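You operate a simulated robot arm through the tools that you are given. There is no shell and no other tool. Be economical: measure what you need, move in short steps, check, and stop when the job is done.

You run a simulated robot arm. Do the job below in one go: nothing can be reset, and whatever is moved stays where it is left.

Task
Take the cream holder and leave it on the mint card.
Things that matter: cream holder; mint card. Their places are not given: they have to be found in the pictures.

Only the result counts: the job must be done as asked and must still hold three seconds after the hand-in. Knocking over, shifting, dropping, spilling or breaking anything else fails it.

Robot
A 7-joint arm with a two-finger parallel gripper, fixed in place. Base frame: the origin is at the foot of the arm, x ahead of it, y to its left, z up; the work surface is at about z = 0. Lengths are in mm, angles in rad, forces in N, time in s.
With the tool pointing down near the work surface it reaches from about 240 to 620 mm from the base axis. Its first joint turns from -1.152 to 1.152 rad. Payload 2.6 kg.
The TCP is the grasp point between the finger pads, 30 mm short of the fingertips. In the tool frame z runs along the fingers and y along their closing line. Largest opening 94 mm; finger width 28, thickness 10; the body of the gripper, 50 by 96 mm, starts 55 mm behind the TCP.
Orientation is told as [roll, pitch, yaw] about the base's x, y, z axes, in that order, counted from this pose: with the fingers straight down and closing along the base's y, the tool's x points along the base's -x, its y along +y and its z along -z.

Tools
- The arm moves only by the tool nudge_tool. Its argument "deltas" is a list of rows, each a list of 2 entries, a list of its own where there are three numbers: the shift along the tool's x, y, z in cm, then the turn about the tool's z in rad. In form: [[[dx, dy, dz], yaw], ...]. A call has 1 to 10 rows; each row is the pose to reach, as a shift and turn from the pose commanded when the call began, along the tool's axes at that moment. "fingers" is the finger opening in cm, from 0 to 9.4, set as the call begins (left out, the last holds). Rows are played at 5 a second. More than 50 mm and 0.15 rad between two rows, or a gripper value outside its range, and nothing of the call is played. Where a pose cannot be reached the arm comes as near as it can. A force on the tool above 40 N (or 10 N above the force at the start of the call, whichever is more), or a blocked arm, ends the call early, and 0.2 s more pass. Each finger travels about 72 mm/s and halts on what it meets, pressing with about 23 N; the grip force reading is that of the motor and also rises with nothing between the fingers. The clock runs only during rows and for 0.2 s after the last one: add rows that repeat a pose to give the fingers time. The reply holds the time, the measured pose of the TCP, the force on the tool along the base axes, the opening and the grip force, in the units named above and with some noise.
- Cameras (640 x 400 px; columns grow to the right, rows downward): "scene" is fixed at [27.3, 423.3, 571.1]; the picture's right is [-0.85, -0.53, 0.00], its down [-0.27, 0.43, -0.86] and it looks along [0.46, -0.73, -0.51] (base axes); focal length 351 px, centre (320, 200). "wrist" rides on the gripper at [-37, 0, -58] in the tool frame; the picture's right is [0.00, -1.00, 0.00], its down [0.97, 0.00, -0.24] and it looks along [0.24, 0.00, 0.97] (tool axes); focal length 218 px, centre (320, 200).
- capture(camera): a new picture of that camera. No time passes.
- probe_pixels(camera, pixels): there is no depth. For up to 12 entries [column, row, z] of the newest picture of that camera ("zoom" is the newest enlarged one), the place [x, y] in the base frame at which the ray of that pixel passes the height z, good to about 2 mm. No time passes.
- enlarge(camera, box): a new picture of the part [left, top, right, bottom] of that camera's present view, enlarged. No time passes.
- finish_job(): hands the job in; it is judged then, once.

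Work in short steps. Measure before you move; look again where a grasp or a placing could have gone wrong, and mend it. You have 60 turns and 26 pictures in all, those below and enlarged ones among them. Open the gripper and draw the arm clear of the work before you hand the job in, unless the task says otherwise; then end with one line.

The tools are called after "Call:" as name(argument=value, ...) on one line, values as JSON. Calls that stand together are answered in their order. nudge_tool: Moves the arm, as the interface text tells. Its arguments: {"type":"object","properties":{"deltas":{"type":"array","items":{"type":"array"}},"fingers":{"type":"number"}},"required":["deltas"]} The other tools are called the same way: capture (camera) takes a picture; probe_pixels (camera, pixels) gives the place at which the rays of pixels pass given heights; enlarge (camera, box) takes an enlarged picture of a part of a camera's view; finish_job () hands the job in.

At the start:

```text
time: 0.0
eef_pos: [273.8, -202.1, 263.4]
ee_rot: [0.0, 0.0, 0.0]
contact_force: [0.0, -0.6, 1.2]
grip_width: 93.9
finger_force: 0.1
```

scene: 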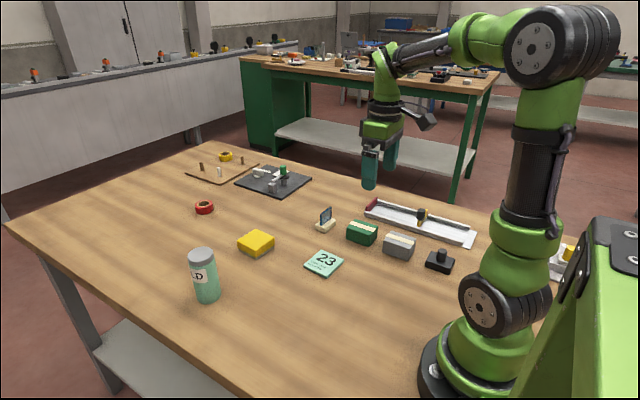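
wrist: 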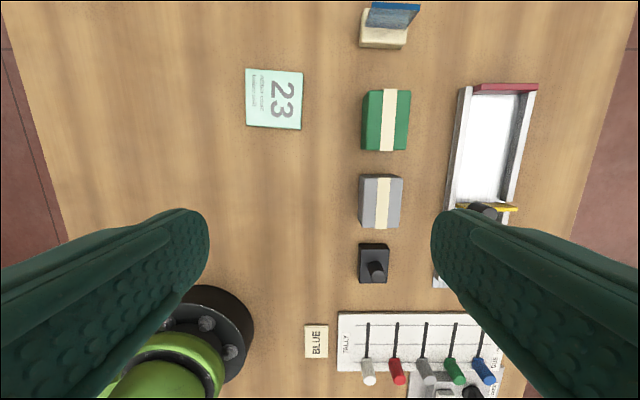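

The cream holder with a blue plate seems to be at scene (325,220), and the mint card at (323,263). I'll enlarge both views for detail.

Call:
enlarge(camera="scene", box=[270, 190, 390, 290])

Call:
enlarge(camera="wrist", box=[230, 0, 430, 140])

Call:
probe_pixels(camera="wrist", pixels=[[246, 69, 2], [303, 73, 2], [301, 130, 2], [246, 126, 2], [359, 47, 0], [403, 50, 0], [362, 10, 15], [408, 14, 15], [370, 3, 40], [420, 6, 40]])

```text
4.00 times, centred on (330, 240) of scene
```

zoom: 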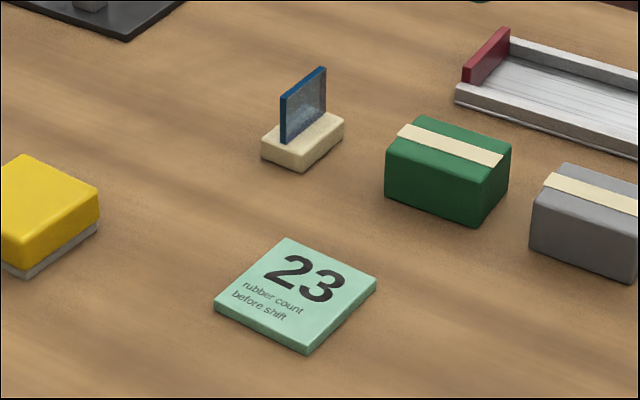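

```text
2.86 times, centred on (330, 70) of wrist
```

zoom: 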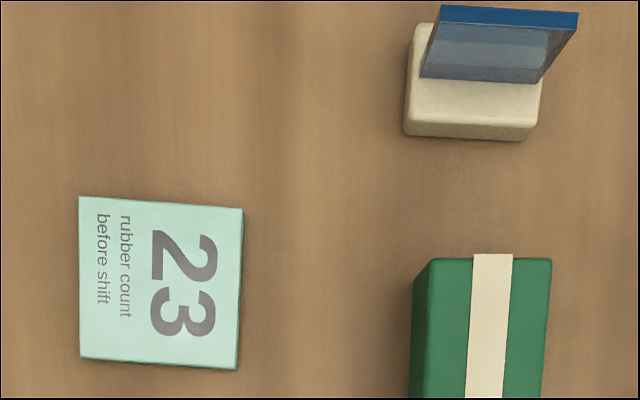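

```text
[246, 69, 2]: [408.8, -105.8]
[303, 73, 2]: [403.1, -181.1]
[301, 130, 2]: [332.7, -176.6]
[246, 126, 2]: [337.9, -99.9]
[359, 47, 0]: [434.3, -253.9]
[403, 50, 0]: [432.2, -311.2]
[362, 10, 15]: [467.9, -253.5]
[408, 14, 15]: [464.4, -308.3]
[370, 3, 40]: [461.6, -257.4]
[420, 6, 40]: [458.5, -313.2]
```

The mint card spans about x 333–409, y -100 to -181. The holder is near (450,-282). I'll move over the holder at z≈200 for a closer look.

Call:
nudge_tool(deltas=[[[-3.5, -1.56, 1.2], 0], [[-7, -3.1, 2.4], 0], [[-10.5, -4.7, 3.6], 0], [[-14, -6.2, 4.8], 0], [[-17.6, -7.8, 6.3], 0], [[-17.6, -7.8, 6.3], 0]])

Call:
capture(camera="wrist")

```text
time: 1.4
eef_pos: [449.8, -279.5, 200.8]
ee_rot: [0.002, 0.0, 0.0]
contact_force: [-0.8, -0.8, -0.5]
grip_width: 93.9
finger_force: 0.0
```

```text
21 pictures are left
```

wrist: 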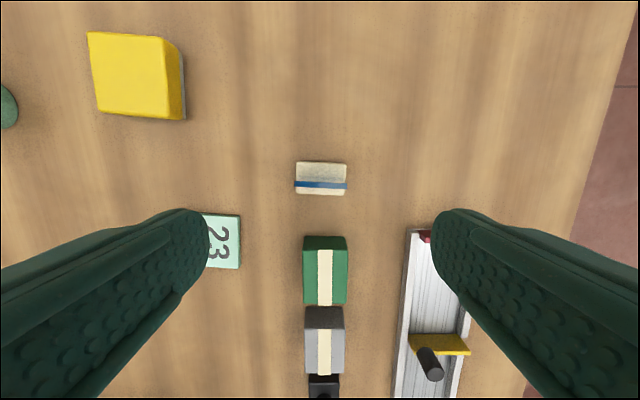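

The holder is at (321,178) with its plate edge-on; I'll enlarge and probe it.

Call:
enlarge(camera="wrist", box=[270, 140, 370, 220])

Call:
probe_pixels(camera="wrist", pixels=[[297, 162, 15], [346, 164, 15], [345, 195, 15], [296, 193, 15], [295, 183, 50], [347, 185, 50], [303, 237, 30], [347, 238, 30], [240, 214, 6], [239, 268, 6]])

```text
5.00 times, centred on (320, 180) of wrist
```

zoom: 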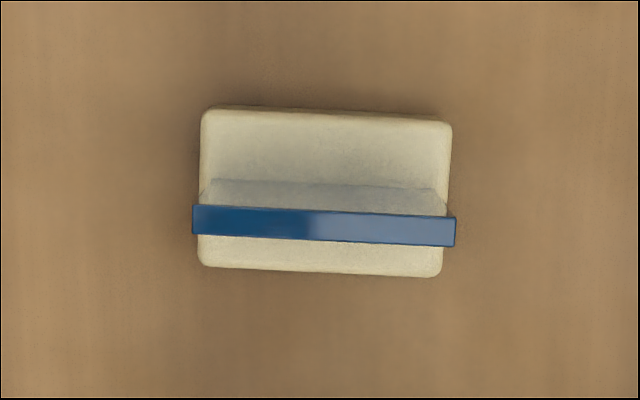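

```text
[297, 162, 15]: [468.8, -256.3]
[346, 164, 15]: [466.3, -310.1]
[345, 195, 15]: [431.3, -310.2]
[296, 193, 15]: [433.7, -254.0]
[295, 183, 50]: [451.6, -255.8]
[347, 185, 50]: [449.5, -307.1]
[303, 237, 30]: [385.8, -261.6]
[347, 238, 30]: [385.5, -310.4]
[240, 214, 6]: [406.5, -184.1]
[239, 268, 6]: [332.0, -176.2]
```

The base spans x≈432–468, y≈-255 to -310, turned about 0.045 rad clockwise. The plate runs along its long axis and nearly reaches both ends. I'll grip the base across its short side (closing along x), keeping the plate clear of the fingers, so I turn the tool by about -1.526 at height.

Call:
nudge_tool(deltas=[[[0, 0, 0], -0.12], [[0, 0, 0], -0.25], [[0, 0, 0], -0.38], [[0, 0, 0], -0.51], [[0, 0, 0], -0.64], [[0, 0, 0], -0.763], [[0, 0, 0], -0.763]], fingers=6.2)

Call:
nudge_tool(deltas=[[[0, 0, 0], -0.12], [[0, 0, 0], -0.25], [[0, 0, 0], -0.38], [[0, 0, 0], -0.51], [[0, 0, 0], -0.64], [[0, 0, 0], -0.763], [[0, 0, 0], -0.763]])

Call:
capture(camera="wrist")

```text
time: 3.0
eef_pos: [448.2, -279.6, 201.4]
ee_rot: [0.002, -0.001, 0.765]
contact_force: [0.0, 0.4, 0.2]
grip_width: 61.9
finger_force: 0.0
```

```text
time: 4.6
eef_pos: [449.6, -280.6, 201.5]
ee_rot: [0.001, -0.001, 1.53]
contact_force: [0.8, 0.0, -0.6]
grip_width: 61.8
finger_force: 0.0
```

```text
19 pictures are left
```

wrist: 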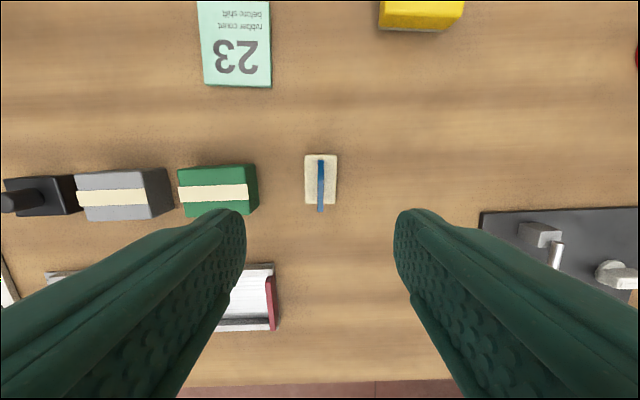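

Holder now at pixels (305–338, 154–205), card at (197–271, 0–87). Probe both for precise positions.

Call:
probe_pixels(camera="wrist", pixels=[[306, 155, 13], [338, 155, 13], [336, 204, 13], [305, 204, 13], [198, 2, 6], [269, 2, 6], [271, 86, 6], [205, 83, 6], [270, 88, 0], [206, 86, 0]])

Call:
enlarge(camera="scene", box=[285, 195, 365, 245])

```text
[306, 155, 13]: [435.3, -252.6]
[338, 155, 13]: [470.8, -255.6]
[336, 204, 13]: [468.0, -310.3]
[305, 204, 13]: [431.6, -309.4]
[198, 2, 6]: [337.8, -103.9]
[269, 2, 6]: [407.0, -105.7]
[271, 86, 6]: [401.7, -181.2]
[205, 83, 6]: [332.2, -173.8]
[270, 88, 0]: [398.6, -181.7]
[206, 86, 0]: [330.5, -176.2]
```

```text
8.00 times, centred on (325, 220) of scene
```

zoom: 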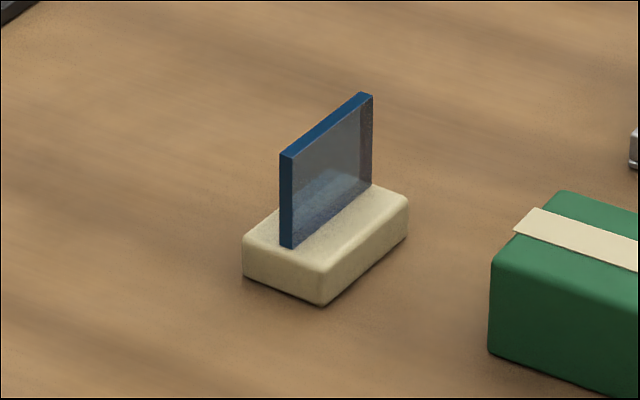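

The holder's centre is (451,-282) and the plate top is about z=50, well below the palm. I descend straight down in steps, with the fingertips stopping about 5 mm above the table.

Call:
nudge_tool(deltas=[[[0.15, -0.15, 4], 0], [[0.15, -0.15, 8], 0], [[0.15, -0.15, 11], 0], [[0.15, -0.15, 13], 0], [[0.15, -0.15, 13], 0]])

Call:
capture(camera="wrist")

Call:
capture(camera="scene")

```text
time: 5.8
eef_pos: [452.2, -282.5, 69.1]
ee_rot: [-0.001, -0.001, 1.526]
contact_force: [-0.4, -0.4, -0.1]
grip_width: 61.9
finger_force: 0.0
```

```text
17 pictures are left
```

wrist: 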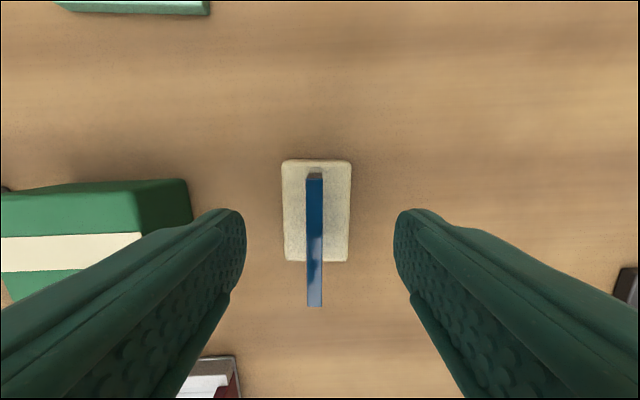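

```text
16 pictures are left
```

scene: 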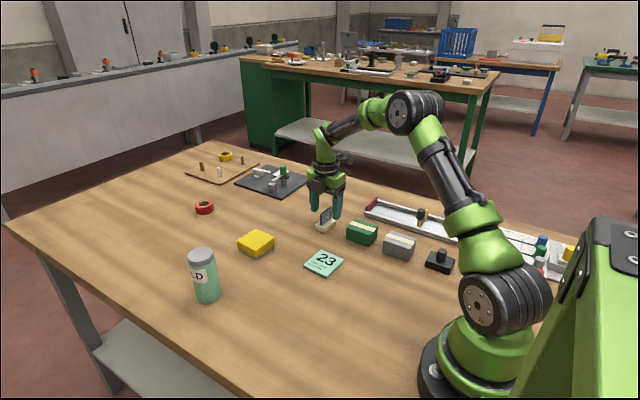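

The holder is centred between the fingers (base columns 282–351, finger gap 246–394). I lower to z≈34 and close.

Call:
nudge_tool(deltas=[[[0, 0.05, 1.5], 0], [[0, 0.05, 2.8], 0], [[0, 0.05, 3.5], 0], [[0, 0.05, 3.5], 0]])

Call:
nudge_tool(deltas=[[[0, 0, 0], 0], [[0, 0, 0], 0], [[0, 0, 0], 0], [[0, 0, 0], 0]], fingers=2.8)

Call:
capture(camera="wrist")

```text
time: 6.8
eef_pos: [449.8, -281.5, 35.8]
ee_rot: [0.001, 0.001, 1.526]
contact_force: [-0.3, -0.1, 0.0]
grip_width: 62.1
finger_force: 0.1
```

```text
time: 7.8
eef_pos: [450.2, -281.9, 35.3]
ee_rot: [0.001, 0.001, 1.525]
contact_force: [0.0, -0.6, 0.7]
grip_width: 35.3
finger_force: 23.3
```

```text
15 pictures are left
```

wrist: 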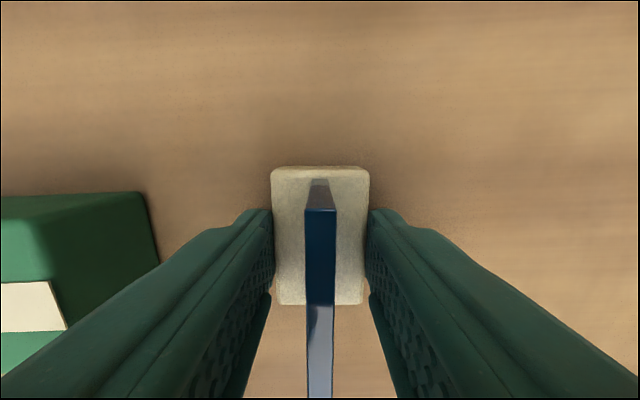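

Gripped at 35.3 mm with 23 N. Now I lift gently by 80 mm and check the hold.

Call:
nudge_tool(deltas=[[[0, 0, -1], 0], [[0, 0, -2.5], 0], [[0, 0, -4.5], 0], [[0, 0, -6.5], 0], [[0, 0, -8], 0], [[0, 0, -8], 0]])

Call:
capture(camera="wrist")

```text
time: 9.2
eef_pos: [449.4, -281.3, 115.5]
ee_rot: [0.001, 0.0, 1.527]
contact_force: [0.0, -0.6, -0.6]
grip_width: 35.0
finger_force: 22.0
```

```text
14 pictures are left
```

wrist: 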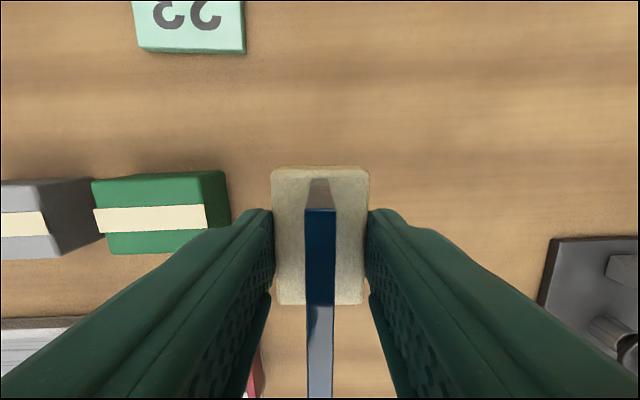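

Held firmly, nothing slipped. The card centre is about (370,-141), so I carry the holder there at this height with a slight turn to match the card.

Call:
nudge_tool(deltas=[[[-1.5, 1, 0], 0], [[-4, 2.5, 0], 0.01], [[-7, 4.4, 0], 0.02], [[-10, 6.3, 0], 0.03], [[-12.5, 7.9, 0], 0.03], [[-13.63, 8.62, 0], 0.03], [[-13.63, 8.62, 0], 0.03]])

Call:
capture(camera="wrist")

Call:
capture(camera="scene")

```text
time: 10.8
eef_pos: [369.0, -140.8, 115.2]
ee_rot: [-0.001, 0.0, 1.496]
contact_force: [0.0, -0.1, -0.8]
grip_width: 35.0
finger_force: 22.5
```

```text
13 pictures are left
```

wrist: 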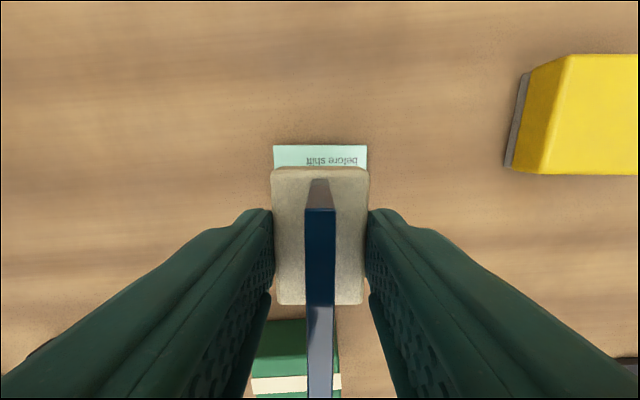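

```text
12 pictures are left
```

scene: 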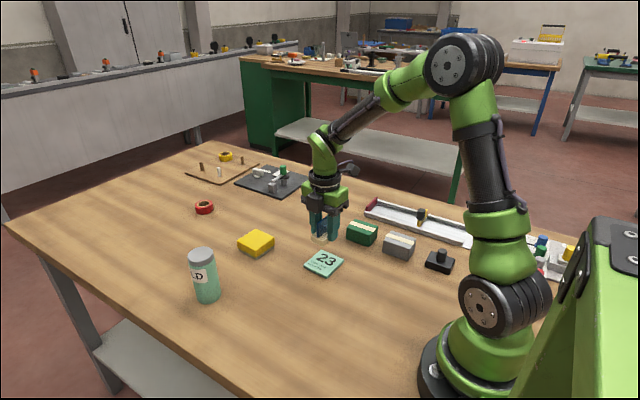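

The card edges (columns 273–367) are centred under the holder. I'll check the near card edge position and lower to just above the card.

Call:
probe_pixels(camera="wrist", pixels=[[273, 145, 5], [367, 145, 5]])

Call:
nudge_tool(deltas=[[[0, 0, 1.5], 0], [[0, 0, 3.5], 0], [[0, 0, 5.3], 0], [[0, 0, 6.4], 0], [[0, 0, 6.8], 0], [[0, 0, 6.8], 0]])

Call:
enlarge(camera="scene", box=[270, 205, 390, 285])

```text
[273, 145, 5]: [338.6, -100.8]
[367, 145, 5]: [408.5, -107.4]
```

```text
time: 12.2
eef_pos: [370.2, -140.7, 47.2]
ee_rot: [0.001, 0.002, 1.496]
contact_force: [0.3, -0.6, -0.3]
grip_width: 35.0
finger_force: 23.1
```

```text
5.00 times, centred on (330, 245) of scene
```

zoom: 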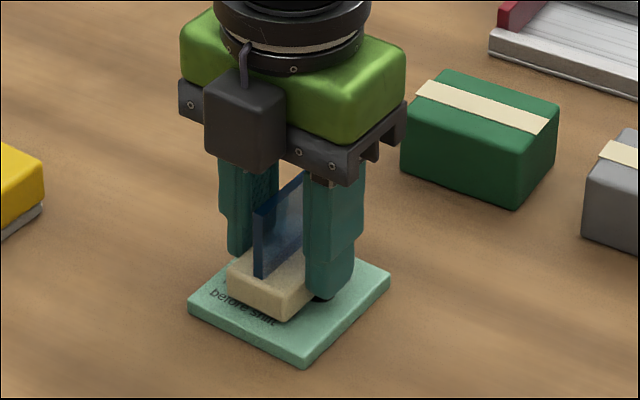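

The holder is over the card, centred and a few mm above it. I lower in small steps and watch the force.

Call:
nudge_tool(deltas=[[[0, 0, 0.1], 0], [[0, 0, 0.2], 0], [[0, 0, 0.3], 0], [[0, 0, 0.4], 0], [[0, 0, 0.4], 0]])

```text
time: 13.4
eef_pos: [369.2, -139.9, 43.6]
ee_rot: [-0.002, -0.001, 1.495]
contact_force: [-1.5, 0.8, 7.5]
grip_width: 35.3
finger_force: 22.8
```

The force rose to 7.5 N, so it has touched. I confirm by eye before releasing.

Call:
enlarge(camera="scene", box=[290, 230, 360, 280])

```text
8.00 times, centred on (325, 255) of scene
```

zoom: 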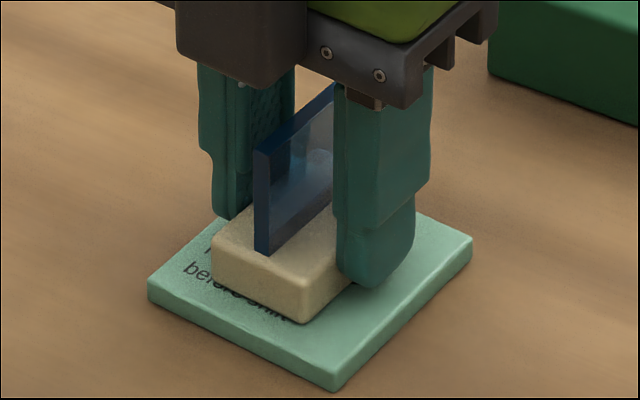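

The base sits flat on the card. I open the fingers slightly to 5.5 cm, hold, then rise straight up.

Call:
nudge_tool(deltas=[[[0, 0, 0], 0], [[0, 0, 0], 0], [[0, 0, 0], 0]], fingers=5.8)

Call:
nudge_tool(deltas=[[[0, 0, -1], 0], [[0, 0, -3], 0], [[0, 0, -6], 0], [[0, 0, -9], 0], [[0, 0, -13], 0], [[0, 0, -16], 0], [[0, 0, -16], 0]])

Call:
capture(camera="wrist")

Call:
enlarge(camera="scene", box=[270, 205, 390, 285])

```text
time: 14.2
eef_pos: [371.2, -140.2, 42.3]
ee_rot: [0.0, 0.0, 1.496]
contact_force: [0.1, -0.8, 0.0]
grip_width: 58.0
finger_force: 0.1
```

```text
time: 15.8
eef_pos: [370.7, -141.7, 202.7]
ee_rot: [-0.001, 0.001, 1.496]
contact_force: [0.7, -0.6, 0.8]
grip_width: 58.1
finger_force: 0.1
```

```text
9 pictures are left
```

wrist: 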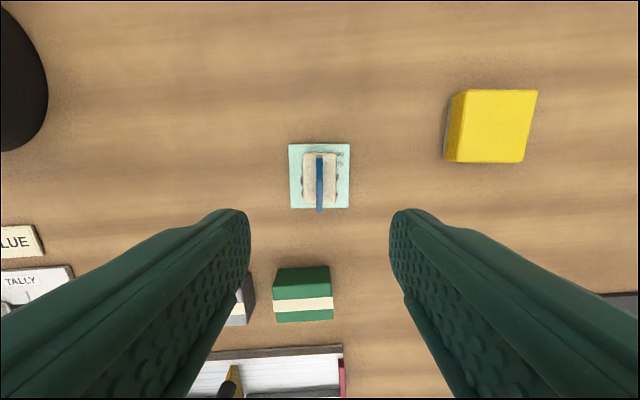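

```text
5.00 times, centred on (330, 245) of scene
```

zoom: 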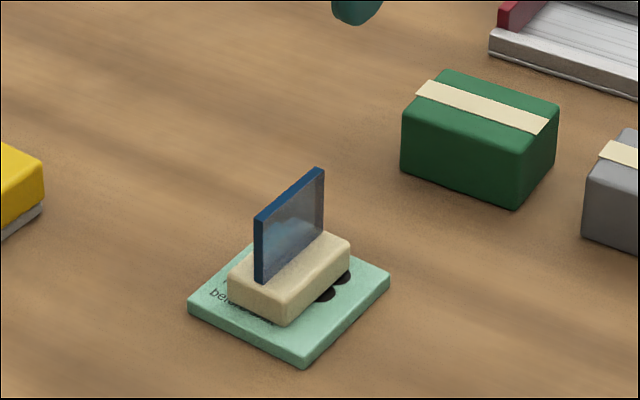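

The holder stands upright with its plate, centred on the mint card, and nothing else has moved. The gripper is open and clear at z≈203, so I hand in.

Call:
finish_job()

```text
The job is handed in.
```

The cream holder, with its blue plate still in it, is standing upright in the middle of the mint card, and I saw nothing else disturbed; the job is handed in.
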